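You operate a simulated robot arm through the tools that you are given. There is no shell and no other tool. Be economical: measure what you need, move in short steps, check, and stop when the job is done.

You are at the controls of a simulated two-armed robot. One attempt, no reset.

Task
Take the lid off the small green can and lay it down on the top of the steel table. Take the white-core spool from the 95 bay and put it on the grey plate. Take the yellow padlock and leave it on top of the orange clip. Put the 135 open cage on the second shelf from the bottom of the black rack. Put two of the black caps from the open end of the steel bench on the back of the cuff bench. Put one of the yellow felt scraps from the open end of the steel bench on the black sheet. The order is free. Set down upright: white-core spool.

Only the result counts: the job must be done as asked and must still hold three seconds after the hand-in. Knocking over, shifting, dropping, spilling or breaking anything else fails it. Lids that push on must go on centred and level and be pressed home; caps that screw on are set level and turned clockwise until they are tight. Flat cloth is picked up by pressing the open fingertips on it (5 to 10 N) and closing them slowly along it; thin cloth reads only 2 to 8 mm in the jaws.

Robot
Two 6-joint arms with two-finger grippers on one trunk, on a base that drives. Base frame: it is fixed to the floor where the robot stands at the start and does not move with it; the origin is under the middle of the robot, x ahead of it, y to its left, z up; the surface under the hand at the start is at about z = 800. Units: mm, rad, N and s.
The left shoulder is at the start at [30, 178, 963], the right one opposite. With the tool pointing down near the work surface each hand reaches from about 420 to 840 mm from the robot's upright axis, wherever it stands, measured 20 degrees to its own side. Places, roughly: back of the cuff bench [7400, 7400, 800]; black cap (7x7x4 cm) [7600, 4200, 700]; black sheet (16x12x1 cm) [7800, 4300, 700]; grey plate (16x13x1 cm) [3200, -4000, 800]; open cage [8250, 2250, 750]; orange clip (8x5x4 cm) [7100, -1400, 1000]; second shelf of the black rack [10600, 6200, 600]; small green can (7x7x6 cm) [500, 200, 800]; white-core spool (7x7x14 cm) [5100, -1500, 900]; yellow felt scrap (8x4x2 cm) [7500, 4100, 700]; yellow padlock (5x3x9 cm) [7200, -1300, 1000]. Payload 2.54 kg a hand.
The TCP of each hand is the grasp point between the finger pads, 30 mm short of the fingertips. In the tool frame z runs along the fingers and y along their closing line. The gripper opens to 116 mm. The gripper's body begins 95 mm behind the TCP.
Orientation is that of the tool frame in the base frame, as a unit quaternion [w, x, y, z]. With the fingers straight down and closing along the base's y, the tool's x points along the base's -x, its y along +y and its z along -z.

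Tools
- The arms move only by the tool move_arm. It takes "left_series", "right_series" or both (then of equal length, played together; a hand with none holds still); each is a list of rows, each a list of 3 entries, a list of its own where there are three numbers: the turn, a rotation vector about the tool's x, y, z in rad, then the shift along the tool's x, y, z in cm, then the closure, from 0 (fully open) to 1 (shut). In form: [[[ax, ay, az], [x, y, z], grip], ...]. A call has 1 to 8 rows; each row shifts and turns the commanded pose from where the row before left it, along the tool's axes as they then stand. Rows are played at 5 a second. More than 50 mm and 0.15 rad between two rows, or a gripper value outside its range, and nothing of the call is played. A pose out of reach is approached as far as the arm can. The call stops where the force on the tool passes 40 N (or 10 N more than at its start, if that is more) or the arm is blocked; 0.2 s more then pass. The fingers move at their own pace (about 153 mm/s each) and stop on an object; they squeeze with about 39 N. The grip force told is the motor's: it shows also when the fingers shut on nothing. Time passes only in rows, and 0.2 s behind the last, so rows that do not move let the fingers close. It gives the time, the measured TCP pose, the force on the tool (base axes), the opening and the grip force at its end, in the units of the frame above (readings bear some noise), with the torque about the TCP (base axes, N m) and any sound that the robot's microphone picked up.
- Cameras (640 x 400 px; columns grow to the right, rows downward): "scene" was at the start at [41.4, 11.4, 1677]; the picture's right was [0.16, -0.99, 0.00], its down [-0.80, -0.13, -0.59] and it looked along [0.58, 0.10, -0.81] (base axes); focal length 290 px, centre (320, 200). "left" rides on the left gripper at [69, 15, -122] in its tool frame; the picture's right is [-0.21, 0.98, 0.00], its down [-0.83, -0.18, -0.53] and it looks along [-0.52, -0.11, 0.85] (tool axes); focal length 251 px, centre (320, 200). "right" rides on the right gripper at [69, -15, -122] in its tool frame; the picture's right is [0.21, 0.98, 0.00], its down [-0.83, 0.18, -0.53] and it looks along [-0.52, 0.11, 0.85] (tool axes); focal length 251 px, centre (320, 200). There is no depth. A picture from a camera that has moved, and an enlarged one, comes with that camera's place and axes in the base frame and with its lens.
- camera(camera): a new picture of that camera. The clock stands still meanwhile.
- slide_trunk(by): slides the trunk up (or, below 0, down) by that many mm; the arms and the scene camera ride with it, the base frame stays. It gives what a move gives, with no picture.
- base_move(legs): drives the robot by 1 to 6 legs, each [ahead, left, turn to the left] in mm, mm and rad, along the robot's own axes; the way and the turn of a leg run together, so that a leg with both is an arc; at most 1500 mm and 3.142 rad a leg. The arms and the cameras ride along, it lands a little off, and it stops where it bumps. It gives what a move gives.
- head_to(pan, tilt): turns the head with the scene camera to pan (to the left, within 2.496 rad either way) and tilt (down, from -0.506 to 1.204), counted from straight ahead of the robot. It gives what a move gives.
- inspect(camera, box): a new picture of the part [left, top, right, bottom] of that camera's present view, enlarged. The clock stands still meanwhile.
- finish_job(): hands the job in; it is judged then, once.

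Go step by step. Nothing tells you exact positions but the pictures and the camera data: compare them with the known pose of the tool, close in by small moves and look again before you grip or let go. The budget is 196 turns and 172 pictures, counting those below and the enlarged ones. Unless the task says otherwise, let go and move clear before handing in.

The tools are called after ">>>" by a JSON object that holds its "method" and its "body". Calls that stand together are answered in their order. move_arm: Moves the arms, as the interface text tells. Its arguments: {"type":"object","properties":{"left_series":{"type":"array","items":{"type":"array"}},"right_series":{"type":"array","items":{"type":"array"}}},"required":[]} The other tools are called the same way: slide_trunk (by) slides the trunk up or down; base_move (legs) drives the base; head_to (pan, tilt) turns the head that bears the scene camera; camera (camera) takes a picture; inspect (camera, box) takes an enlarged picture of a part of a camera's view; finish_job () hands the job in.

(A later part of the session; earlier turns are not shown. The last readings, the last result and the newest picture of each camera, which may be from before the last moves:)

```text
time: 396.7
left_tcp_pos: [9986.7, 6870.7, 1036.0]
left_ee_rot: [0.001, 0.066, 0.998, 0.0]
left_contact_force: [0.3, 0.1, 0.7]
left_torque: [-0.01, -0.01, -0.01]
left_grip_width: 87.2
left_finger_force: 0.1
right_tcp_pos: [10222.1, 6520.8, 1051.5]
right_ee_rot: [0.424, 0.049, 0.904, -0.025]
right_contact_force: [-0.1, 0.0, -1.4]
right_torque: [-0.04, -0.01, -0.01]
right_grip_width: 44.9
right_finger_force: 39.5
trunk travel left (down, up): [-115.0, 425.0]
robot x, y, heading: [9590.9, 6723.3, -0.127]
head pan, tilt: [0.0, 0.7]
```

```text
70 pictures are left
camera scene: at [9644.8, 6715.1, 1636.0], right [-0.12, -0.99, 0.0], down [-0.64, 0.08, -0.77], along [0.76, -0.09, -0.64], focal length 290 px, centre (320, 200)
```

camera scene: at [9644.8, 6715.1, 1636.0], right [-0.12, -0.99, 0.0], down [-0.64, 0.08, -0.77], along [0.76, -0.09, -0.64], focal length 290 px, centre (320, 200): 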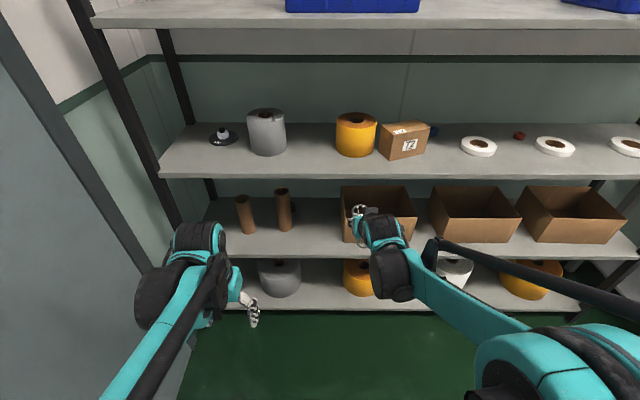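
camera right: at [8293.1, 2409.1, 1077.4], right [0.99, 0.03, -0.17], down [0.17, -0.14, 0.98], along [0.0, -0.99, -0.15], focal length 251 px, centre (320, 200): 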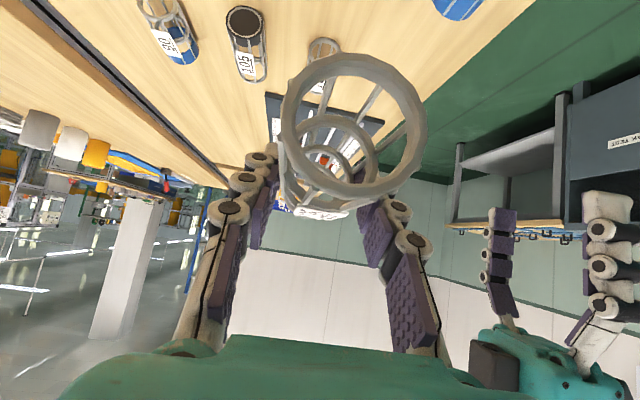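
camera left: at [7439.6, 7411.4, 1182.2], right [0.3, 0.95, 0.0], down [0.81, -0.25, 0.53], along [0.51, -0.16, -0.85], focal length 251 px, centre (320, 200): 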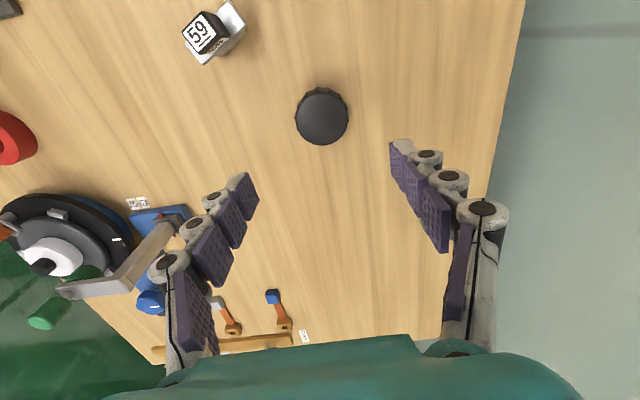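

The shelf is at z ≈ 600, its front edge at x ≈ 10481, and the free gap is centred at y ≈ 6615. I'll lower the trunk and hand outside the rack first.

>>> {"method": "slide_trunk", "body": {"by": -110}}

>>> {"method": "move_arm", "body": {"right_series": [[[0, 0, 0], [3.14, 0, 2.64], 1], [[0, 0, 0], [3.14, 0, 2.64], 1], [[0, 0, 0], [3.14, 0, 2.64], 1], [[0, 0, 0], [3.14, 0, 2.64], 1], [[0, 0, 0], [3.14, 0, 2.64], 1], [[0, 0, 0], [3.14, 0, 2.64], 1]]}}

>>> {"method": "camera", "body": {"camera": "right"}}

>>> {"method": "camera", "body": {"camera": "scene"}}

```text
time: 398.1
left_tcp_pos: [9985.3, 6871.9, 926.0]
left_ee_rot: [0.001, 0.066, 0.998, 0.0]
left_contact_force: [0.0, -0.5, 0.0]
left_torque: [-0.01, 0.0, 0.03]
left_grip_width: 87.0
left_finger_force: 0.0
right_tcp_pos: [10223.7, 6522.2, 940.8]
right_ee_rot: [0.424, 0.049, 0.904, -0.025]
right_contact_force: [-0.1, -0.2, 0.2]
right_torque: [-0.02, 0.0, -0.01]
right_grip_width: 45.0
right_finger_force: 39.2
trunk travel left (down, up): [-5.0, 535.0]
robot x, y, heading: [9590.3, 6721.7, -0.118]
head pan, tilt: [0.0, 0.7]
```

```text
time: 399.6
left_tcp_pos: [9985.3, 6871.6, 925.4]
left_ee_rot: [0.001, 0.066, 0.998, 0.0]
left_contact_force: [-1.0, 0.1, 0.1]
left_torque: [0.0, 0.05, 0.02]
left_grip_width: 87.2
left_finger_force: 0.1
right_tcp_pos: [10233.6, 6521.1, 703.7]
right_ee_rot: [0.422, 0.048, 0.905, -0.024]
right_contact_force: [1.1, -0.2, -0.6]
right_torque: [-0.02, 0.02, -0.01]
right_grip_width: 44.8
right_finger_force: 39.7
right hand out of reach, approached as far as the arm can: row 6
trunk travel left (down, up): [-5.0, 535.0]
robot x, y, heading: [9588.5, 6726.3, -0.119]
head pan, tilt: [0.0, 0.7]
```

```text
69 pictures are left
camera right: at [10097.9, 6522.6, 730.0], right [-0.03, 0.99, -0.17], down [0.14, 0.17, 0.98], along [0.99, 0.01, -0.14], focal length 251 px, centre (320, 200)
```

right: 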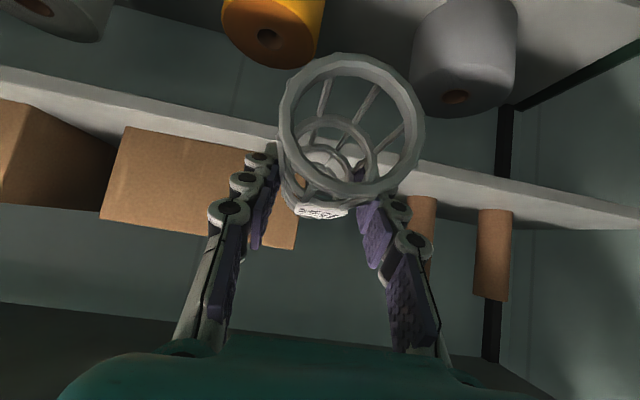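

```text
68 pictures are left
camera scene: at [9645.5, 6715.0, 1526.0], right [-0.12, -0.99, 0.0], down [-0.64, 0.08, -0.76], along [0.76, -0.09, -0.64], focal length 290 px, centre (320, 200)
```

scene: 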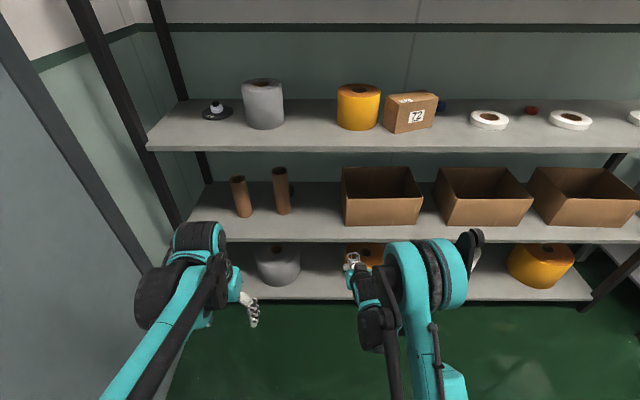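

The arm is near its folding limit there, so I'll extend the hand forward a bit while lowering (still outside the rack).

>>> {"method": "move_arm", "body": {"right_series": [[[0, 0, 0], [-0.6, 0, 3.4], 1], [[0, 0, 0], [-0.6, 0, 3.4], 1], [[0, 0, 0], [0.3, 0, 2.0], 1], [[0, 0, 0], [0, 0, 0], 1]]}}

>>> {"method": "inspect", "body": {"camera": "right", "box": [0, 40, 640, 280]}}

```text
time: 400.6
left_tcp_pos: [9985.7, 6871.1, 925.7]
left_ee_rot: [0.001, 0.067, 0.998, 0.0]
left_contact_force: [0.3, 0.6, 0.9]
left_torque: [0.03, 0.0, -0.01]
left_grip_width: 86.9
left_finger_force: 0.0
right_tcp_pos: [10309.3, 6514.6, 656.5]
right_ee_rot: [0.424, 0.048, 0.904, -0.024]
right_contact_force: [0.1, -0.1, -0.8]
right_torque: [0.0, -0.02, -0.02]
right_grip_width: 45.0
right_finger_force: 39.4
trunk travel left (down, up): [-5.0, 535.0]
robot x, y, heading: [9588.5, 6721.1, -0.119]
head pan, tilt: [0.0, 0.7]
```

```text
1.00 times, centred on (320, 160) of right (not enlarged: the box is as wide or as high as the picture)
camera zoom: at [10172.0, 6514.2, 682.3], right [-0.03, 0.99, -0.17], down [0.14, 0.17, 0.98], along [0.99, 0.01, -0.14], focal length 251 px, centre (320, 240)
```

zoom: 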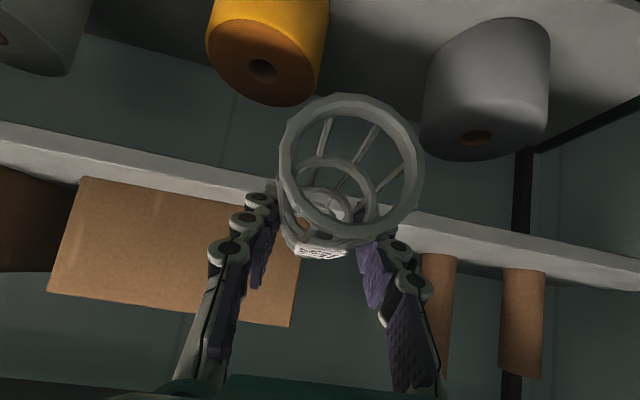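

Reach is fine here. I'll raise slightly, drive left to centre on the gap, then forward partway, and check.

>>> {"method": "move_arm", "body": {"right_series": [[[0, 0, 0], [-1.9, 0, -1.6], 1], [[0, 0, 0], [-1.2, 0, -0.9], 1]]}}

>>> {"method": "base_move", "body": {"legs": [[0, 127, 0], [110, 0, 0]]}}

>>> {"method": "camera", "body": {"camera": "right"}}

>>> {"method": "camera", "body": {"camera": "scene"}}

```text
time: 401.1
left_tcp_pos: [9985.1, 6871.3, 925.4]
left_ee_rot: [0.001, 0.066, 0.998, 0.0]
left_contact_force: [-0.6, 0.3, 0.0]
left_torque: [-0.02, -0.04, 0.01]
left_grip_width: 87.0
left_finger_force: 0.1
right_tcp_pos: [10309.1, 6512.8, 697.0]
right_ee_rot: [0.424, 0.049, 0.904, -0.024]
right_contact_force: [-0.4, 0.0, -0.4]
right_torque: [-0.03, 0.0, -0.02]
right_grip_width: 44.8
right_finger_force: 39.3
trunk travel left (down, up): [-5.0, 535.0]
robot x, y, heading: [9591.4, 6724.2, -0.111]
head pan, tilt: [0.0, 0.7]
```

```text
time: 403.2
left_tcp_pos: [10113.0, 6981.4, 924.9]
left_ee_rot: [0.001, 0.067, 0.998, 0.0]
left_contact_force: [0.9, 0.8, -0.2]
left_torque: [-0.01, 0.03, 0.02]
left_grip_width: 87.1
left_finger_force: 0.1
right_tcp_pos: [10436.3, 6624.4, 695.8]
right_ee_rot: [0.422, 0.05, 0.905, -0.025]
right_contact_force: [0.5, -1.0, -1.7]
right_torque: [0.02, 0.02, 0.0]
right_grip_width: 44.9
right_finger_force: 39.2
trunk travel left (down, up): [-5.0, 535.0]
robot x, y, heading: [9716.1, 6832.6, -0.12]
head pan, tilt: [0.0, 0.7]
```

```text
66 pictures are left
camera right: at [10298.9, 6624.0, 721.2], right [-0.03, 0.99, -0.17], down [0.14, 0.17, 0.98], along [0.99, 0.0, -0.14], focal length 251 px, centre (320, 200)
```

right: 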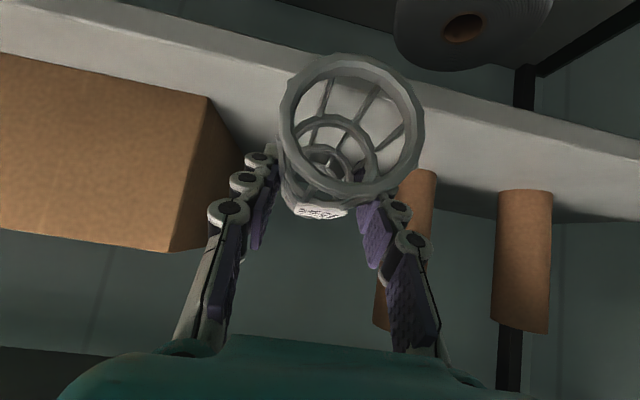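

```text
65 pictures are left
camera scene: at [9772.3, 6826.5, 1525.9], right [-0.12, -0.99, 0.0], down [-0.64, 0.08, -0.76], along [0.76, -0.09, -0.65], focal length 290 px, centre (320, 200)
```

scene: 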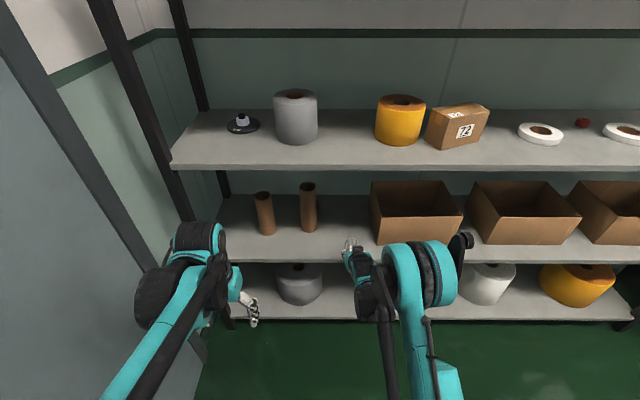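

The gap is well centred on the cage. Forward the last 130 mm, then check and lower.

>>> {"method": "base_move", "body": {"legs": [[132, 0, 0]]}}

>>> {"method": "move_arm", "body": {"right_series": [[[0, 0, 0], [1.5, 0, 1.28], 1], [[0, 0, 0], [1.5, 0, 1.28], 1], [[0, 0, 0], [0.4, 0, 0.3], 1], [[0, 0, 0], [0, 0, 0], 1]]}}

>>> {"method": "camera", "body": {"camera": "right"}}

>>> {"method": "camera", "body": {"camera": "scene"}}

```text
time: 404.5
left_tcp_pos: [10241.3, 6966.2, 925.9]
left_ee_rot: [0.001, 0.067, 0.998, 0.0]
left_contact_force: [0.4, -0.8, 0.6]
left_torque: [0.01, 0.04, 0.01]
left_grip_width: 87.1
left_finger_force: 0.0
right_tcp_pos: [10565.6, 6606.9, 695.9]
right_ee_rot: [0.423, 0.05, 0.905, -0.025]
right_contact_force: [-0.5, 0.4, -0.2]
right_torque: [-0.01, 0.0, -0.01]
right_grip_width: 45.0
right_finger_force: 38.9
trunk travel left (down, up): [-5.0, 535.0]
robot x, y, heading: [9845.3, 6818.1, -0.12]
head pan, tilt: [0.0, 0.7]
```

```text
time: 405.5
left_tcp_pos: [10240.7, 6966.7, 925.6]
left_ee_rot: [0.001, 0.067, 0.998, -0.001]
left_contact_force: [-0.5, -0.9, 0.0]
left_torque: [-0.04, -0.02, 0.01]
left_grip_width: 87.3
left_finger_force: 0.1
right_tcp_pos: [10564.7, 6608.3, 651.8]
right_ee_rot: [0.423, 0.05, 0.904, -0.025]
right_contact_force: [1.1, 0.9, -0.9]
right_torque: [0.03, -0.01, 0.0]
right_grip_width: 44.8
right_finger_force: 39.2
trunk travel left (down, up): [-5.0, 535.0]
robot x, y, heading: [9843.6, 6816.8, -0.121]
head pan, tilt: [0.0, 0.7]
```

```text
64 pictures are left
camera right: at [10426.8, 6608.4, 677.4], right [-0.03, 0.99, -0.17], down [0.14, 0.17, 0.98], along [0.99, 0.01, -0.14], focal length 251 px, centre (320, 200)
```

right: 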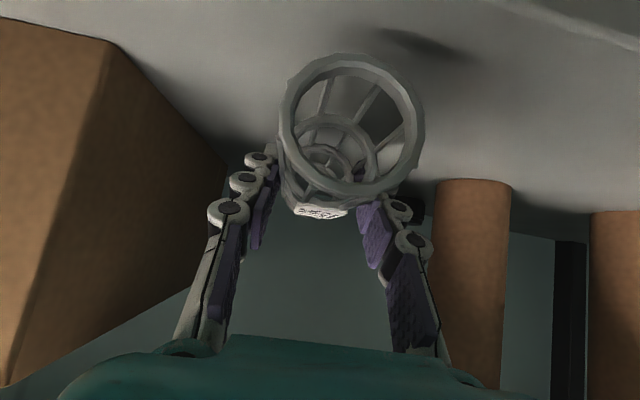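

```text
63 pictures are left
camera scene: at [9899.6, 6810.8, 1526.0], right [-0.12, -0.99, 0.0], down [-0.64, 0.08, -0.76], along [0.76, -0.09, -0.64], focal length 290 px, centre (320, 200)
```

scene: 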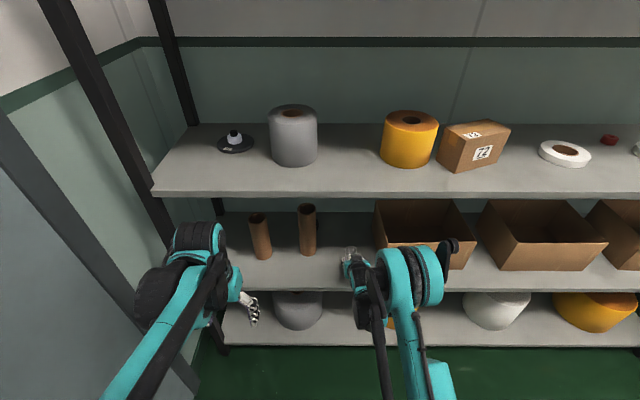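

The rear end is only about 2 cm inside the edge, so I'll push 3 cm deeper and then lower to contact.

>>> {"method": "move_arm", "body": {"right_series": [[[0, 0, 0], [-1.93, 0, 2.3], 1], [[0, 0, 0], [0.6, 0, 0.5], 1], [[0, 0, 0], [0.2, 0, 0.16], 1], [[0, 0, 0], [0.15, 0, 0.13], 1], [[0, 0, 0], [0.15, 0, 0.13], 1], [[0, 0, 0], [0, 0, 0], 1]]}}

```text
time: 406.9
left_tcp_pos: [10240.6, 6966.7, 924.0]
left_ee_rot: [0.001, 0.067, 0.998, 0.0]
left_contact_force: [-0.7, 0.2, -0.3]
left_torque: [0.01, 0.03, 0.0]
left_grip_width: 87.1
left_finger_force: 0.0
right_tcp_pos: [10595.0, 6603.3, 637.7]
right_ee_rot: [0.422, 0.049, 0.905, -0.024]
right_contact_force: [-0.9, 0.6, -1.2]
right_torque: [-0.01, -0.02, -0.01]
right_grip_width: 44.9
right_finger_force: 38.9
trunk travel left (down, up): [-5.0, 535.0]
robot x, y, heading: [9843.4, 6817.1, -0.124]
head pan, tilt: [0.0, 0.7]
```

>>> {"method": "move_arm", "body": {"right_series": [[[0, 0, 0], [0.15, 0, 0.13], 1], [[0, 0, 0], [0.15, 0, 0.13], 1], [[0, 0, 0], [0.15, 0, 0.13], 1], [[0, 0, 0], [0.15, 0, 0.13], 1], [[0, 0, 0], [0, 0, 0], 1]]}}

>>> {"method": "camera", "body": {"camera": "right"}}

```text
time: 408.1
left_tcp_pos: [10239.2, 6965.6, 927.1]
left_ee_rot: [0.002, 0.067, 0.998, 0.0]
left_contact_force: [-1.0, -0.9, 1.5]
left_torque: [0.01, -0.01, 0.03]
left_grip_width: 87.1
left_finger_force: 0.0
right_tcp_pos: [10595.2, 6604.1, 631.9]
right_ee_rot: [0.426, 0.05, 0.903, -0.025]
right_contact_force: [4.2, -2.5, 25.1]
right_torque: [-0.08, -0.71, -0.01]
right_grip_width: 45.1
right_finger_force: 39.5
trunk travel left (down, up): [-5.0, 535.0]
robot x, y, heading: [9844.4, 6818.4, -0.123]
head pan, tilt: [0.0, 0.7]
```

```text
62 pictures are left
camera right: at [10457.1, 6605.0, 657.3], right [-0.03, 0.99, -0.17], down [0.13, 0.17, 0.98], along [0.99, 0.01, -0.14], focal length 251 px, centre (320, 200)
```

right: 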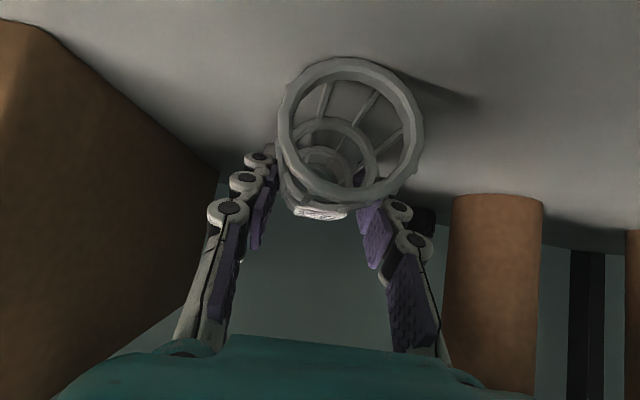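

The cage is in contact with the shelf. I'll ease up 1 mm, open gently, and withdraw back and up.

>>> {"method": "move_arm", "body": {"right_series": [[[0, 0, 0], [-0.1, 0, -0.08], 0.95], [[0, 0, 0], [0, 0, 0], 0.6], [[0, 0, 0], [0, 0, 0], 0.45], [[0, 0, 0], [0, 0, 0], 0.4], [[0, 0, 0], [0, 0, -2], 0.4], [[0, 0, 0], [0, 0, -3], 0.4], [[0, 0, 0], [0, 0, -4], 0.4]]}}

>>> {"method": "camera", "body": {"camera": "right"}}

```text
time: 409.7
left_tcp_pos: [10239.9, 6967.0, 925.9]
left_ee_rot: [0.001, 0.068, 0.998, 0.0]
left_contact_force: [0.5, -0.7, -0.3]
left_torque: [0.01, -0.04, -0.02]
left_grip_width: 87.1
left_finger_force: 0.0
right_tcp_pos: [10528.0, 6612.9, 690.4]
right_ee_rot: [0.423, 0.05, 0.904, -0.024]
right_contact_force: [-0.9, 0.0, 0.2]
right_torque: [-0.01, 0.01, 0.01]
right_grip_width: 69.7
right_finger_force: 0.1
trunk travel left (down, up): [-5.0, 535.0]
robot x, y, heading: [9845.3, 6817.0, -0.119]
head pan, tilt: [0.0, 0.7]
```

```text
61 pictures are left
camera right: at [10389.2, 6613.1, 715.3], right [-0.03, 0.99, -0.17], down [0.14, 0.17, 0.98], along [0.99, 0.0, -0.14], focal length 251 px, centre (320, 200)
```

right: 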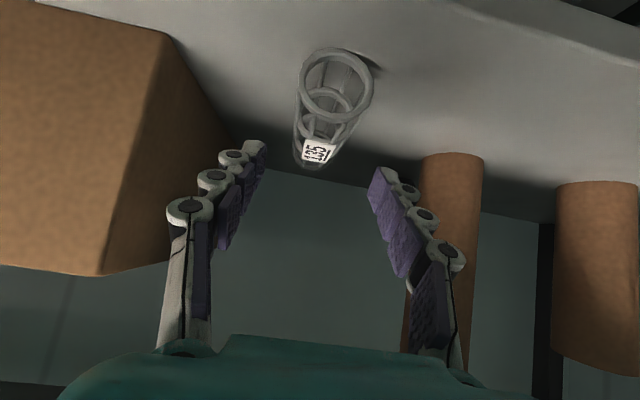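

The cage lies on the second shelf. I'll back out, raise the trunk, and put the right hand back to pointing down.

>>> {"method": "base_move", "body": {"legs": [[-500, 0, 0]]}}

>>> {"method": "slide_trunk", "body": {"by": 170}}

>>> {"method": "move_arm", "body": {"right_series": [[[0, 0.1455, 0], [0, 0, -2], 0.3], [[0, 0.1455, 0], [0, 0, -2], 0.3], [[0, 0.1455, 0], [0, 0, -3], 0.3], [[0, 0.1455, 0], [2, 0, -3], 0.3], [[0, 0.1455, 0], [3, 0, -3], 0.3], [[0, 0.1455, 0], [4, 0, -2], 0.3], [[0, 0, 0], [4, 0, -2], 0.3], [[0, 0, 0], [4, -1, -2], 0.3]]}}

>>> {"method": "head_to", "body": {"pan": -0.1, "tilt": 0.6}}

>>> {"method": "camera", "body": {"camera": "scene"}}

```text
time: 412.6
left_tcp_pos: [9753.0, 7025.4, 925.6]
left_ee_rot: [0.001, 0.074, 0.997, 0.0]
left_contact_force: [0.6, -0.2, 0.3]
left_torque: [0.01, -0.02, -0.01]
left_grip_width: 86.9
left_finger_force: 0.1
right_tcp_pos: [10036.7, 6667.3, 688.5]
right_ee_rot: [0.423, 0.056, 0.904, -0.027]
right_contact_force: [0.5, -0.3, 0.2]
right_torque: [0.01, 0.03, -0.01]
right_grip_width: 69.5
right_finger_force: 0.0
trunk travel left (down, up): [-5.0, 535.0]
robot x, y, heading: [9360.0, 6882.7, -0.134]
head pan, tilt: [0.0, 0.7]
```

```text
time: 414.5
left_tcp_pos: [9754.2, 7024.7, 1095.8]
left_ee_rot: [0.001, 0.073, 0.997, 0.0]
left_contact_force: [-0.1, -0.6, -0.3]
left_torque: [0.02, -0.02, 0.03]
left_grip_width: 87.0
left_finger_force: 0.1
right_tcp_pos: [10037.1, 6665.6, 859.3]
right_ee_rot: [0.422, 0.056, 0.904, -0.027]
right_contact_force: [-0.2, 0.6, -0.7]
right_torque: [0.01, 0.02, 0.01]
right_grip_width: 70.0
right_finger_force: 0.2
trunk travel left (down, up): [-175.0, 365.0]
robot x, y, heading: [9356.6, 6878.0, -0.133]
head pan, tilt: [0.0, 0.7]
```

```text
time: 416.3
left_tcp_pos: [9753.9, 7024.9, 1095.2]
left_ee_rot: [0.001, 0.075, 0.997, 0.0]
left_contact_force: [1.0, 0.2, 0.7]
left_torque: [-0.01, -0.01, 0.01]
left_grip_width: 87.0
left_finger_force: 0.1
right_tcp_pos: [9800.5, 6684.8, 1004.8]
right_ee_rot: [0.001, 0.062, 0.998, 0.0]
right_contact_force: [-1.1, 0.3, -0.3]
right_torque: [0.0, -0.03, -0.01]
right_grip_width: 81.3
right_finger_force: 0.1
trunk travel left (down, up): [-175.0, 365.0]
robot x, y, heading: [9356.6, 6884.6, -0.134]
head pan, tilt: [0.0, 0.7]
```

```text
time: 417.0
left_tcp_pos: [9754.0, 7024.7, 1095.7]
left_ee_rot: [0.001, 0.073, 0.997, 0.0]
left_contact_force: [-0.1, 0.6, 0.6]
left_torque: [0.01, 0.0, 0.0]
left_grip_width: 86.9
left_finger_force: 0.0
right_tcp_pos: [9801.7, 6684.5, 1002.9]
right_ee_rot: [0.001, 0.062, 0.998, -0.001]
right_contact_force: [0.5, 0.4, 0.2]
right_torque: [0.02, 0.01, 0.02]
right_grip_width: 81.5
right_finger_force: 0.0
trunk travel left (down, up): [-175.0, 365.0]
robot x, y, heading: [9357.7, 6880.4, -0.137]
head pan, tilt: [-0.099, 0.6]
```

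```text
60 pictures are left
camera scene: at [9413.1, 6864.6, 1704.6], right [-0.23, -0.97, 0.0], down [-0.55, 0.13, -0.82], along [0.8, -0.19, -0.57], focal length 290 px, centre (320, 200)
```

scene: 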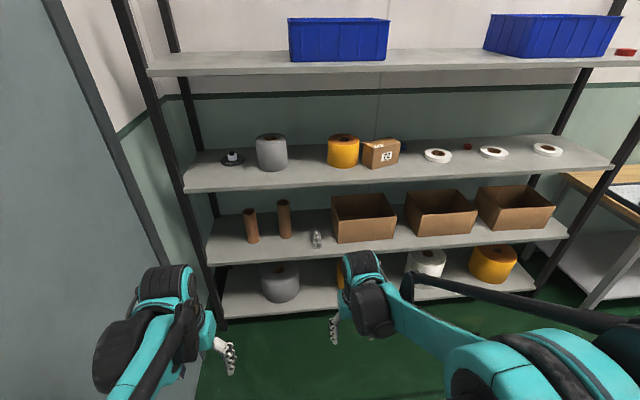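

The cage is visible on the shelf beside the cones. Next I'll go down the west aisle, facing south, toward the padlock and spool.

>>> {"method": "base_move", "body": {"legs": [[0, 0, -1.436], [590, -1380, 0], [590, -1380, 0], [1500, 0, 0], [1500, 0, 0], [1300, 0, 0]]}}

>>> {"method": "head_to", "body": {"pan": 0.0, "tilt": 0.3}}

>>> {"method": "camera", "body": {"camera": "scene"}}

```text
refused: leg 2 is longer than a leg can be; nothing moved
```

```text
time: 417.8
left_tcp_pos: [9754.4, 7024.1, 1095.7]
left_ee_rot: [0.002, 0.073, 0.997, 0.001]
left_contact_force: [-0.1, -0.3, 0.0]
left_torque: [0.01, 0.03, 0.0]
left_grip_width: 87.1
left_finger_force: 0.1
right_tcp_pos: [9803.5, 6685.0, 1003.5]
right_ee_rot: [0.002, 0.062, 0.998, -0.001]
right_contact_force: [0.7, 0.4, -0.1]
right_torque: [0.0, -0.01, -0.03]
right_grip_width: 81.2
right_finger_force: 0.1
trunk travel left (down, up): [-175.0, 365.0]
robot x, y, heading: [9356.6, 6885.3, -0.14]
head pan, tilt: [0.0, 0.3]
```

```text
59 pictures are left
camera scene: at [9419.5, 6872.4, 1732.0], right [-0.14, -0.99, 0.0], down [-0.29, 0.04, -0.95], along [0.95, -0.13, -0.3], focal length 290 px, centre (320, 200)
```

scene: 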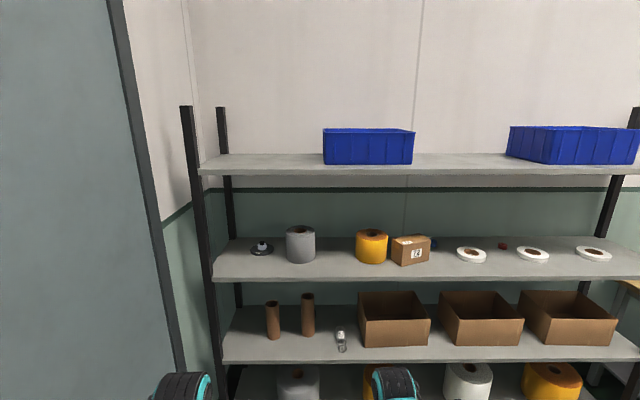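

>>> {"method": "base_move", "body": {"legs": [[0, 0, -1.436], [590, -1300, 0], [590, -1300, 0], [1500, -100, 0], [1500, -50, 0], [1300, 0, 0]]}}

>>> {"method": "camera", "body": {"camera": "scene"}}

```text
refused: leg 4 is longer than a leg can be; nothing moved
```

```text
58 pictures are left
camera scene: at [9419.5, 6872.4, 1732.0], right [-0.14, -0.99, 0.0], down [-0.29, 0.04, -0.95], along [0.95, -0.13, -0.3], focal length 290 px, centre (320, 200)
```

scene: 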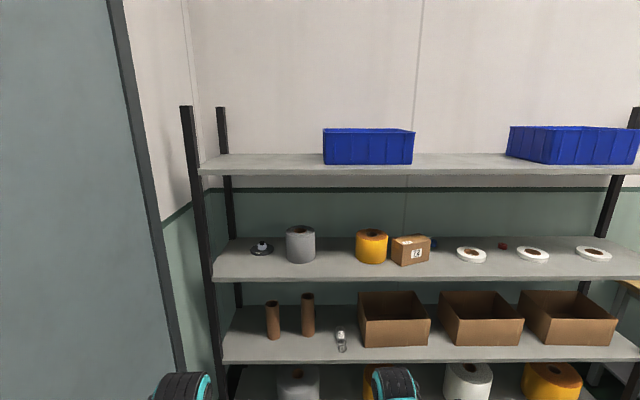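

Each leg has to stay under 1500 mm in total, so I'll shorten them.

>>> {"method": "base_move", "body": {"legs": [[0, 0, -1.436], [590, -1300, 0], [590, -1300, 0], [1450, -80, 0], [1450, -50, 0], [1350, 0, 0]]}}

>>> {"method": "camera", "body": {"camera": "scene"}}

```text
time: 453.3
left_tcp_pos: [7065.4, 1367.0, 1099.9]
left_ee_rot: [0.005, 0.679, 0.734, -0.006]
left_contact_force: [-0.4, 0.2, 0.7]
left_torque: [0.04, 0.03, 0.02]
left_grip_width: 86.9
left_finger_force: 0.0
right_tcp_pos: [6744.3, 1242.3, 1011.5]
right_ee_rot: [0.004, 0.67, 0.742, -0.007]
right_contact_force: [-0.1, 0.1, -0.5]
right_torque: [0.0, -0.03, 0.01]
right_grip_width: 81.2
right_finger_force: 0.1
trunk travel left (down, up): [-175.0, 365.0]
robot x, y, heading: [6834.7, 1710.0, -1.481]
head pan, tilt: [0.0, 0.3]
stopped in leg 6: the robot was blocked; the commanded pose is now the measured one
```

```text
57 pictures are left
camera scene: at [6842.8, 1665.0, 1733.2], right [-1.0, -0.09, 0.0], down [-0.03, 0.28, -0.96], along [0.08, -0.96, -0.28], focal length 290 px, centre (320, 200)
```

scene: 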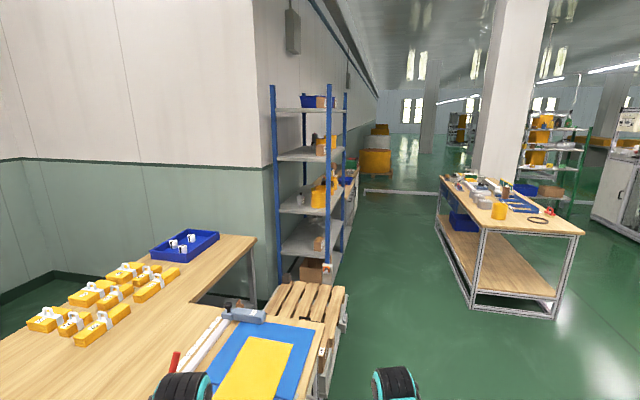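

The base nudged against the table on the left, so I'll step right (west) and continue south, where I can see the blue rack (padlock) on the left and the spool table on the right.

>>> {"method": "base_move", "body": {"legs": [[0, -350, 0], [0, 0, -0.09], [1400, 0, 0], [1200, -50, 0]]}}

>>> {"method": "head_to", "body": {"pan": 0.9, "tilt": 0.35}}

>>> {"method": "camera", "body": {"camera": "scene"}}

>>> {"method": "head_to", "body": {"pan": -0.7, "tilt": 0.4}}

>>> {"method": "camera", "body": {"camera": "scene"}}

```text
time: 454.1
left_tcp_pos: [7058.8, 1366.0, 1098.5]
left_ee_rot: [0.004, 0.678, 0.735, -0.003]
left_contact_force: [-0.9, -0.1, 0.1]
left_torque: [0.01, -0.01, 0.01]
left_grip_width: 86.8
left_finger_force: 0.1
right_tcp_pos: [6739.7, 1241.7, 1008.0]
right_ee_rot: [0.003, 0.669, 0.743, -0.004]
right_contact_force: [-0.1, 0.4, 0.1]
right_torque: [0.01, -0.01, -0.01]
right_grip_width: 81.4
right_finger_force: 0.0
trunk travel left (down, up): [-175.0, 365.0]
robot x, y, heading: [6834.8, 1712.1, -1.482]
head pan, tilt: [0.0, 0.3]
stopped in leg 1: the robot was blocked; the commanded pose is now the measured one
```

```text
time: 455.3
left_tcp_pos: [7060.8, 1366.8, 1100.1]
left_ee_rot: [0.004, 0.679, 0.734, -0.004]
left_contact_force: [0.4, 0.5, -0.4]
left_torque: [0.02, 0.0, 0.0]
left_grip_width: 86.9
left_finger_force: 0.0
right_tcp_pos: [6739.1, 1241.7, 1008.3]
right_ee_rot: [0.003, 0.67, 0.743, -0.006]
right_contact_force: [-0.4, -0.4, -0.2]
right_torque: [0.0, -0.02, 0.02]
right_grip_width: 81.4
right_finger_force: 0.1
trunk travel left (down, up): [-175.0, 365.0]
robot x, y, heading: [6833.0, 1707.6, -1.483]
head pan, tilt: [0.901, 0.351]
```

```text
56 pictures are left
camera scene: at [6905.8, 1705.1, 1727.5], right [-0.55, -0.84, 0.01], down [-0.29, 0.18, -0.94], along [0.78, -0.52, -0.34], focal length 290 px, centre (320, 200)
```

scene: 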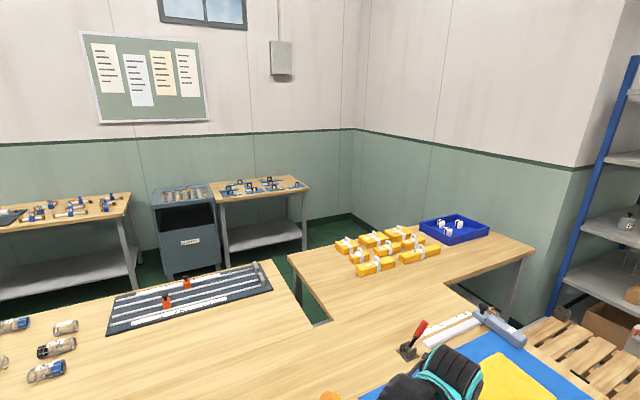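

```text
time: 456.9
left_tcp_pos: [7061.4, 1365.4, 1098.9]
left_ee_rot: [0.005, 0.679, 0.734, -0.005]
left_contact_force: [-0.4, -0.6, -0.6]
left_torque: [-0.01, 0.02, -0.02]
left_grip_width: 87.2
left_finger_force: 0.1
right_tcp_pos: [6740.1, 1243.0, 1008.4]
right_ee_rot: [0.002, 0.67, 0.743, -0.006]
right_contact_force: [0.7, 0.9, -0.8]
right_torque: [0.03, -0.02, 0.01]
right_grip_width: 81.4
right_finger_force: 0.1
trunk travel left (down, up): [-175.0, 365.0]
robot x, y, heading: [6832.0, 1710.6, -1.482]
head pan, tilt: [-0.7, 0.4]
```

```text
55 pictures are left
camera scene: at [6776.2, 1680.2, 1723.3], right [-0.82, 0.57, -0.01], down [0.22, 0.31, -0.92], along [-0.53, -0.76, -0.38], focal length 290 px, centre (320, 200)
```

scene: 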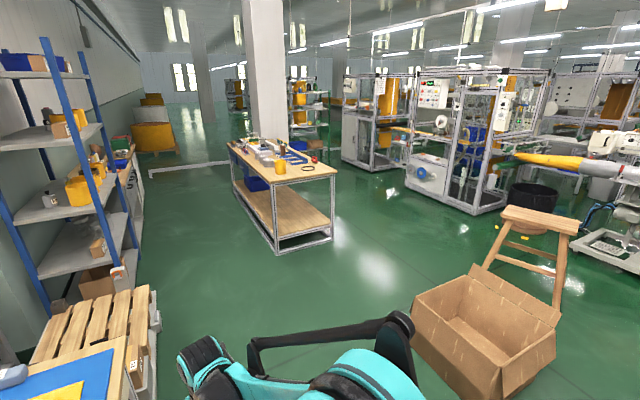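

The base seems wedged against the table on the left. I'll try backing straight up the way I came.

>>> {"method": "base_move", "body": {"legs": [[-150, 0, 0]]}}

>>> {"method": "head_to", "body": {"pan": 0.4, "tilt": 1.15}}

>>> {"method": "camera", "body": {"camera": "scene"}}

```text
time: 458.3
left_tcp_pos: [7046.0, 1502.3, 1095.9]
left_ee_rot: [0.002, 0.68, 0.734, 0.0]
left_contact_force: [0.1, 0.4, 0.7]
left_torque: [-0.06, 0.02, 0.0]
left_grip_width: 86.9
left_finger_force: 0.0
right_tcp_pos: [6726.0, 1380.4, 1004.9]
right_ee_rot: [0.0, 0.671, 0.742, -0.002]
right_contact_force: [0.3, 0.9, 0.9]
right_torque: [-0.06, 0.01, -0.04]
right_grip_width: 81.4
right_finger_force: 0.1
trunk travel left (down, up): [-175.0, 365.0]
robot x, y, heading: [6818.0, 1856.2, -1.48]
head pan, tilt: [-0.7, 0.4]
```

```text
time: 459.6
left_tcp_pos: [7045.6, 1501.7, 1096.0]
left_ee_rot: [0.001, 0.679, 0.734, 0.0]
left_contact_force: [0.7, -0.2, 0.1]
left_torque: [0.0, 0.02, 0.01]
left_grip_width: 87.0
left_finger_force: 0.1
right_tcp_pos: [6724.8, 1379.2, 1004.7]
right_ee_rot: [0.0, 0.671, 0.742, -0.001]
right_contact_force: [0.4, 0.9, -0.2]
right_torque: [-0.01, -0.04, 0.0]
right_grip_width: 81.2
right_finger_force: 0.1
trunk travel left (down, up): [-175.0, 365.0]
robot x, y, heading: [6819.7, 1856.5, -1.482]
head pan, tilt: [0.4, 1.15]
```

```text
54 pictures are left
camera scene: at [6842.0, 1833.0, 1662.9], right [-0.88, -0.47, 0.0], down [-0.43, 0.81, -0.41], along [0.19, -0.36, -0.91], focal length 290 px, centre (320, 200)
```

scene: 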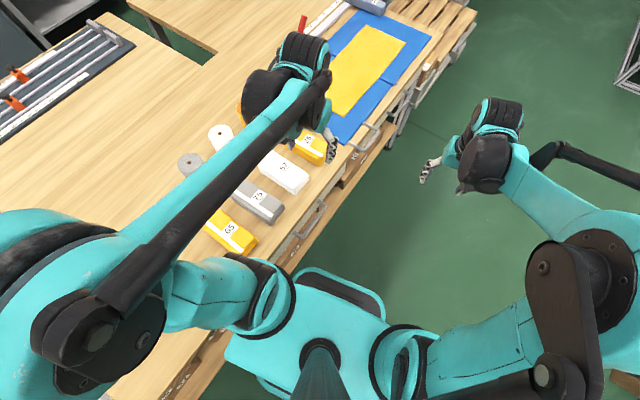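

Free again. Now I'll step right (west), straighten up, and go on south.

>>> {"method": "base_move", "body": {"legs": [[0, -380, 0], [0, 0, -0.089], [1400, 0, 0], [1300, 0, 0]]}}

>>> {"method": "head_to", "body": {"pan": 1.0, "tilt": 0.4}}

>>> {"method": "camera", "body": {"camera": "scene"}}

```text
time: 475.3
left_tcp_pos: [6596.1, -1266.1, 1095.5]
left_ee_rot: [0.001, 0.718, 0.696, 0.0]
left_contact_force: [-0.7, -0.5, 0.4]
left_torque: [0.02, 0.0, 0.01]
left_grip_width: 87.0
left_finger_force: 0.0
right_tcp_pos: [6265.4, -1354.2, 1003.5]
right_ee_rot: [0.0, 0.709, 0.705, -0.002]
right_contact_force: [-0.5, -1.5, -0.4]
right_torque: [0.01, -0.01, -0.01]
right_grip_width: 81.3
right_finger_force: 0.0
trunk travel left (down, up): [-175.0, 365.0]
robot x, y, heading: [6403.4, -884.1, -1.588]
head pan, tilt: [0.4, 1.15]
```

```text
time: 476.4
left_tcp_pos: [6596.0, -1265.5, 1095.7]
left_ee_rot: [0.001, 0.717, 0.697, -0.001]
left_contact_force: [-0.1, 0.6, 0.1]
left_torque: [0.01, 0.01, 0.02]
left_grip_width: 86.9
left_finger_force: 0.0
right_tcp_pos: [6263.9, -1353.7, 1004.8]
right_ee_rot: [0.0, 0.709, 0.705, -0.001]
right_contact_force: [-0.6, -0.2, 0.5]
right_torque: [-0.01, 0.0, -0.01]
right_grip_width: 81.1
right_finger_force: 0.0
trunk travel left (down, up): [-175.0, 365.0]
robot x, y, heading: [6410.2, -886.8, -1.587]
head pan, tilt: [1.0, 0.4]
```

```text
53 pictures are left
camera scene: at [6483.7, -910.6, 1722.8], right [-0.56, -0.83, 0.0], down [-0.32, 0.22, -0.92], along [0.77, -0.51, -0.39], focal length 290 px, centre (320, 200)
```

scene: 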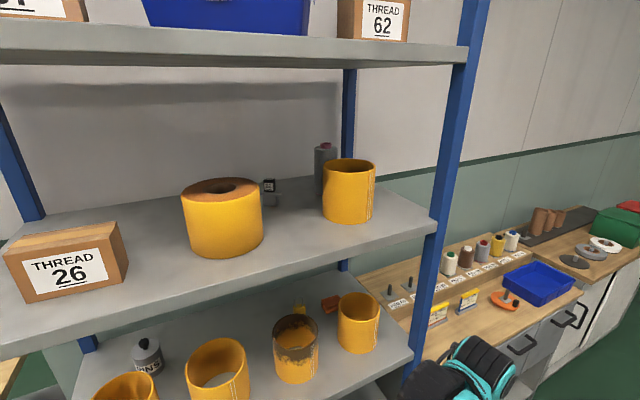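

The yellow padlock and orange clip are on the blue rack's z ≈ 1000 shelf, behind the yellow cups. I'll zoom in.

>>> {"method": "inspect", "body": {"camera": "scene", "box": [70, 240, 430, 400]}}

```text
1.78 times, centred on (250, 320) of scene
camera zoom: at [6483.7, -910.6, 1722.8], right [-0.56, -0.83, 0.0], down [-0.32, 0.22, -0.92], along [0.77, -0.51, -0.39], focal length 515 px, centre (444, -13)
```

zoom: 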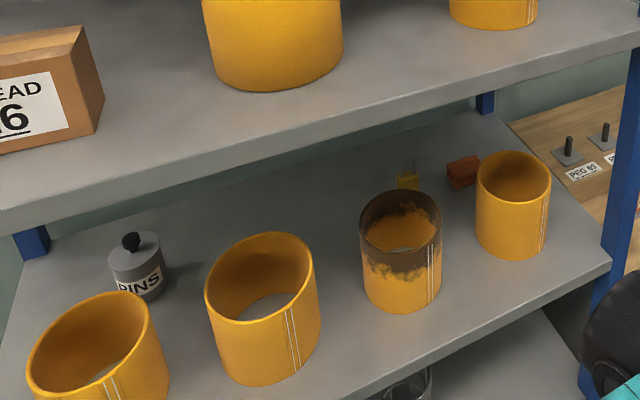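

The padlock stands at about [7139, −1259] and the clip at [7107, −1361], behind the cups with the next shelf 400 mm above. I'll reach in on a 40° slant with the hand camera on top, so first I'll step back west, face the rack, raise the trunk and roll the right hand half a turn.

>>> {"method": "base_move", "body": {"legs": [[0, -250, 0], [0, 0, 1.402]]}}

>>> {"method": "slide_trunk", "body": {"by": 150}}

>>> {"method": "move_arm", "body": {"right_series": [[[0, 0, -0.145], [-1, 0, -0.6], 0.3], [[0, 0, -0.145], [0, 0, -0.6], 0.3], [[0, 0, -0.145], [0, 0, -0.6], 0.3], [[0, 0, -0.145], [0, 0, -0.6], 0.3], [[0, 0, -0.145], [0, 0, -0.6], 0.3], [[0, 0, -0.145], [0, 0, -0.6], 0.3], [[0, 0, -0.145], [0, 0, -0.6], 0.3], [[0, 0, -0.145], [0, 0, -0.6], 0.3]]}}

>>> {"method": "move_arm", "body": {"right_series": [[[0, 0, -0.145], [0, 0, -0.6], 0.3], [[0, 0, -0.145], [0, 0, -0.6], 0.3], [[0, 0, -0.145], [0, 0, -0.6], 0.3], [[0, 0, -0.145], [0, 0, -0.6], 0.3], [[0, 0, -0.145], [0, 0, -0.6], 0.3], [[0, 0, -0.145], [0, 0, -0.6], 0.3], [[0, 0, -0.145], [0, 0, -0.6], 0.3], [[0, 0, -0.145], [0, 0, -0.6], 0.3]]}}

>>> {"method": "move_arm", "body": {"right_series": [[[0, 0, -0.145], [0, 0, 0], 0.3], [[0, 0, -0.145], [0, 0, 0], 0.3], [[0, 0, -0.145], [0, 0, 0], 0.3], [[0, 0, -0.145], [0, 0, 0], 0.3], [[0, 0, -0.145], [0, 0, 0], 0.3], [[0, 0, -0.097], [0, 0, 0], 0.3]]}}

```text
time: 481.7
left_tcp_pos: [6557.2, -756.1, 1096.2]
left_ee_rot: [0.0, 0.094, 0.996, 0.0]
left_contact_force: [0.7, 0.5, -1.0]
left_torque: [0.02, -0.01, 0.0]
left_grip_width: 86.9
left_finger_force: 0.1
right_tcp_pos: [6591.8, -1099.2, 1003.1]
right_ee_rot: [0.0, 0.082, 0.997, -0.001]
right_contact_force: [-0.8, 0.3, -0.5]
right_torque: [-0.04, 0.01, 0.02]
right_grip_width: 81.1
right_finger_force: 0.0
trunk travel left (down, up): [-175.0, 365.0]
robot x, y, heading: [6157.5, -885.3, -0.177]
head pan, tilt: [1.0, 0.4]
```

```text
time: 483.5
left_tcp_pos: [6557.0, -757.4, 1245.1]
left_ee_rot: [0.001, 0.095, 0.996, 0.001]
left_contact_force: [0.4, -0.1, 0.1]
left_torque: [-0.03, 0.02, 0.0]
left_grip_width: 86.7
left_finger_force: 0.1
right_tcp_pos: [6591.6, -1097.9, 1154.6]
right_ee_rot: [0.001, 0.081, 0.997, -0.001]
right_contact_force: [0.9, -0.6, 0.3]
right_torque: [-0.01, 0.0, 0.04]
right_grip_width: 81.1
right_finger_force: 0.1
trunk travel left (down, up): [-325.0, 215.0]
robot x, y, heading: [6155.9, -882.2, -0.175]
head pan, tilt: [1.0, 0.4]
```

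```text
time: 485.3
left_tcp_pos: [6557.1, -756.4, 1245.3]
left_ee_rot: [0.001, 0.094, 0.996, 0.001]
left_contact_force: [-0.1, 0.2, -0.7]
left_torque: [-0.05, 0.01, -0.02]
left_grip_width: 87.0
left_finger_force: 0.1
right_tcp_pos: [6601.7, -1099.6, 1201.8]
right_ee_rot: [0.0, -0.48, 0.877, -0.002]
right_contact_force: [-0.3, 0.9, -0.3]
right_torque: [-0.01, 0.0, 0.01]
right_grip_width: 81.2
right_finger_force: 0.1
trunk travel left (down, up): [-325.0, 215.0]
robot x, y, heading: [6153.1, -878.3, -0.173]
head pan, tilt: [1.0, 0.4]
```

```text
time: 487.1
left_tcp_pos: [6557.0, -757.5, 1245.4]
left_ee_rot: [0.001, 0.093, 0.996, 0.0]
left_contact_force: [-0.8, -0.8, -0.1]
left_torque: [-0.01, -0.01, 0.0]
left_grip_width: 87.1
left_finger_force: 0.0
right_tcp_pos: [6600.3, -1100.8, 1250.6]
right_ee_rot: [0.001, 0.881, -0.472, 0.001]
right_contact_force: [-0.1, -0.3, -0.2]
right_torque: [-0.03, 0.0, 0.0]
right_grip_width: 81.5
right_finger_force: 0.0
trunk travel left (down, up): [-325.0, 215.0]
robot x, y, heading: [6152.3, -883.3, -0.178]
head pan, tilt: [1.0, 0.4]
```

```text
time: 488.5
left_tcp_pos: [6558.0, -757.3, 1245.4]
left_ee_rot: [0.001, 0.094, 0.996, -0.001]
left_contact_force: [-0.7, 0.4, -0.1]
left_torque: [-0.06, 0.01, -0.03]
left_grip_width: 86.9
left_finger_force: 0.0
right_tcp_pos: [6602.3, -1082.7, 1248.7]
right_ee_rot: [0.004, 0.997, -0.083, 0.002]
right_contact_force: [0.7, 0.7, -0.4]
right_torque: [-0.03, 0.0, 0.01]
right_grip_width: 81.1
right_finger_force: 0.1
right hand out of reach, approached as far as the arm can: row 6
trunk travel left (down, up): [-325.0, 215.0]
robot x, y, heading: [6155.2, -884.7, -0.177]
head pan, tilt: [1.0, 0.4]
```

The half-roll worked. Now move the hand forward a bit and tilt it up to the slanted pose.

>>> {"method": "move_arm", "body": {"right_series": [[[0, 0, 0], [4, 0, 0], 0.3], [[0, 0, 0], [4, 0, 0], 0.3], [[0, 0.1455, 0], [3, 0, 0], 0.3], [[0, 0.1455, 0], [0, 0, 0], 0.3], [[0, 0.1455, 0], [0, 0, 0], 0.3], [[0, 0.1455, 0], [0, 0, 0], 0.3], [[0, 0.1455, 0], [0, 0, 0], 0.3], [[0, 0.1455, 0], [0, 0, 0], 0.3]]}}

>>> {"method": "head_to", "body": {"pan": 0.0, "tilt": 0.5}}

>>> {"method": "camera", "body": {"camera": "scene"}}

>>> {"method": "camera", "body": {"camera": "right"}}

```text
time: 490.3
left_tcp_pos: [6557.9, -756.8, 1245.8]
left_ee_rot: [0.002, 0.094, 0.996, 0.001]
left_contact_force: [0.0, 0.0, -0.2]
left_torque: [-0.02, -0.02, -0.04]
left_grip_width: 86.9
left_finger_force: 0.2
right_tcp_pos: [6711.5, -1092.6, 1249.8]
right_ee_rot: [0.037, 0.902, -0.074, 0.424]
right_contact_force: [-0.3, 0.0, 0.0]
right_torque: [0.0, -0.02, 0.0]
right_grip_width: 81.2
right_finger_force: 0.0
right hand out of reach, approached as far as the arm can: row 1, 2
trunk travel left (down, up): [-325.0, 215.0]
robot x, y, heading: [6154.6, -882.7, -0.175]
head pan, tilt: [1.0, 0.4]
```

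```text
time: 491.5
left_tcp_pos: [6558.1, -756.2, 1245.4]
left_ee_rot: [0.001, 0.094, 0.996, 0.001]
left_contact_force: [0.1, -0.1, -0.1]
left_torque: [-0.03, -0.01, 0.04]
left_grip_width: 86.9
left_finger_force: 0.1
right_tcp_pos: [6711.5, -1092.1, 1249.5]
right_ee_rot: [0.035, 0.903, -0.072, 0.422]
right_contact_force: [0.1, 0.2, 0.4]
right_torque: [0.02, 0.02, 0.0]
right_grip_width: 81.4
right_finger_force: 0.1
trunk travel left (down, up): [-325.0, 215.0]
robot x, y, heading: [6157.1, -882.9, -0.173]
head pan, tilt: [0.0, 0.499]
```

```text
51 pictures are left
camera scene: at [6214.3, -895.2, 1863.7], right [-0.17, -0.98, 0.0], down [-0.47, 0.08, -0.88], along [0.86, -0.15, -0.48], focal length 290 px, centre (320, 200)
```

scene: 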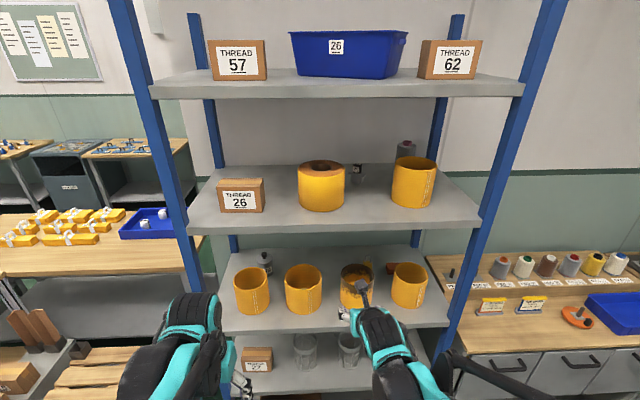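

```text
50 pictures are left
camera right: at [6665.9, -1068.0, 1381.2], right [-0.02, -0.99, 0.17], down [-0.96, -0.03, -0.29], along [0.29, -0.17, -0.94], focal length 251 px, centre (320, 200)
```

right: 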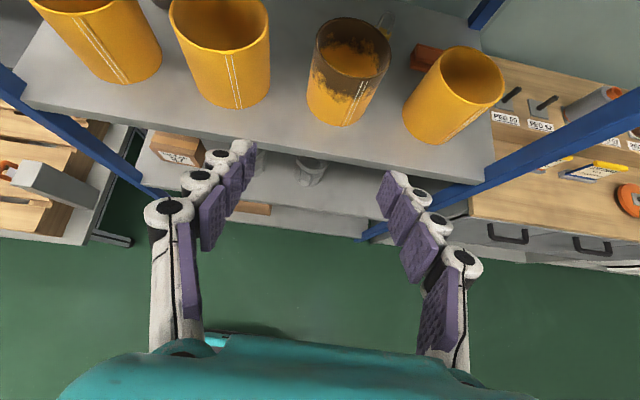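

The pose works and the camera now looks down over the hand. I'll drive in so the hand stands on the slanted approach line to the padlock.

>>> {"method": "base_move", "body": {"legs": [[173, -96, 0]]}}

>>> {"method": "camera", "body": {"camera": "right"}}

```text
time: 493.1
left_tcp_pos: [6712.6, -885.2, 1244.9]
left_ee_rot: [0.002, 0.097, 0.995, 0.001]
left_contact_force: [0.2, -0.7, 0.3]
left_torque: [0.02, 0.02, 0.0]
left_grip_width: 87.1
left_finger_force: 0.2
right_tcp_pos: [6865.3, -1221.5, 1250.6]
right_ee_rot: [0.037, 0.903, -0.076, 0.422]
right_contact_force: [0.0, 0.0, -0.2]
right_torque: [0.02, -0.01, 0.0]
right_grip_width: 81.1
right_finger_force: 0.1
trunk travel left (down, up): [-325.0, 215.0]
robot x, y, heading: [6313.1, -1011.2, -0.182]
head pan, tilt: [0.0, 0.499]
```

```text
49 pictures are left
camera right: at [6819.0, -1198.0, 1380.9], right [-0.03, -0.99, 0.17], down [-0.96, -0.02, -0.29], along [0.29, -0.17, -0.94], focal length 251 px, centre (320, 200)
```

right: 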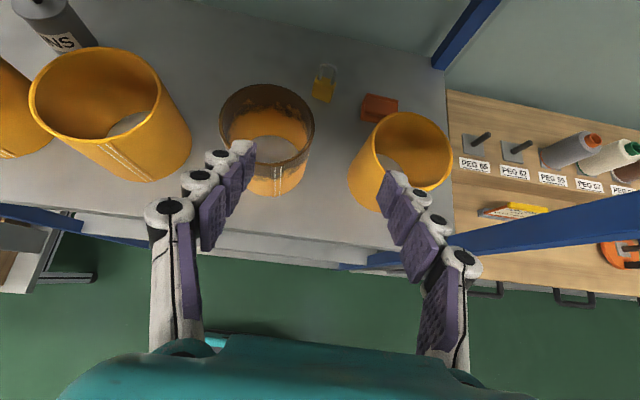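

>>> {"method": "inspect", "body": {"camera": "right", "box": [280, 40, 440, 140]}}

```text
4.00 times, centred on (360, 90) of right
camera zoom: at [6819.0, -1198.0, 1380.9], right [-0.03, -0.99, 0.17], down [-0.96, -0.02, -0.29], along [0.29, -0.17, -0.94], focal length 1006 px, centre (160, 640)
```

zoom: 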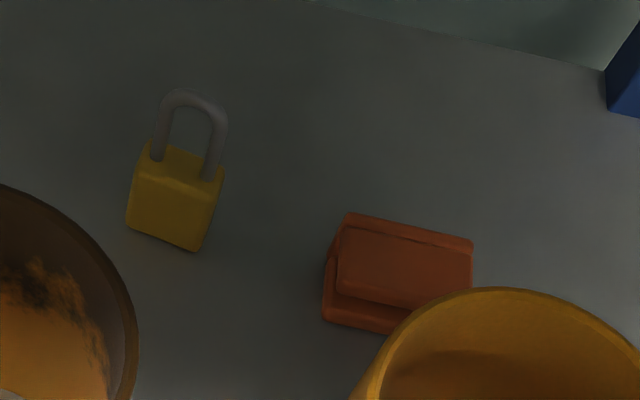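

Padlock upright near [7141, −1277], clip near [7101, −1371], but shelf height is uncertain from these views. I'll advance partway along the slanted line and look again to triangulate.

>>> {"method": "move_arm", "body": {"right_series": [[[0, 0, 0], [2.6, 0.9, 3.2], 0.4], [[0, 0, 0], [0, 0, 4], 0.4], [[0, 0, 0], [0, 0, 4], 0.4], [[0, 0, 0], [0, 0, 0], 0.4]]}}

>>> {"method": "camera", "body": {"camera": "right"}}

```text
time: 493.7
left_tcp_pos: [6711.7, -886.3, 1246.3]
left_ee_rot: [0.001, 0.098, 0.995, 0.001]
left_contact_force: [1.3, -0.1, -1.8]
left_torque: [0.05, 0.08, -0.01]
left_grip_width: 87.1
left_finger_force: 0.1
right_tcp_pos: [6919.6, -1240.1, 1234.3]
right_ee_rot: [0.036, 0.9, -0.074, 0.428]
right_contact_force: [-49.1, 5.7, 19.9]
right_torque: [-0.6, -6.43, 0.6]
right_grip_width: 69.6
right_finger_force: 0.1
trunk travel left (down, up): [-325.0, 215.0]
robot x, y, heading: [6309.0, -1009.8, -0.184]
head pan, tilt: [0.0, 0.499]
stopped in row 2 (right hand): the force on the tool passed its limit at 126 N (the readings are from after the stop); the commanded pose is now the measured one
```

```text
47 pictures are left
camera right: at [6873.2, -1216.0, 1364.2], right [-0.03, -0.99, 0.17], down [-0.95, -0.02, -0.3], along [0.3, -0.17, -0.94], focal length 251 px, centre (320, 200)
```

right: 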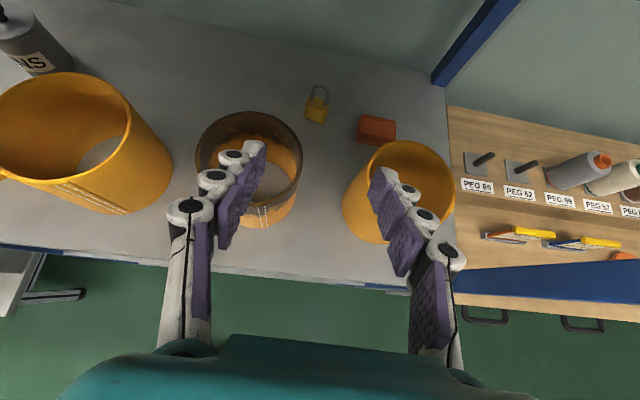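

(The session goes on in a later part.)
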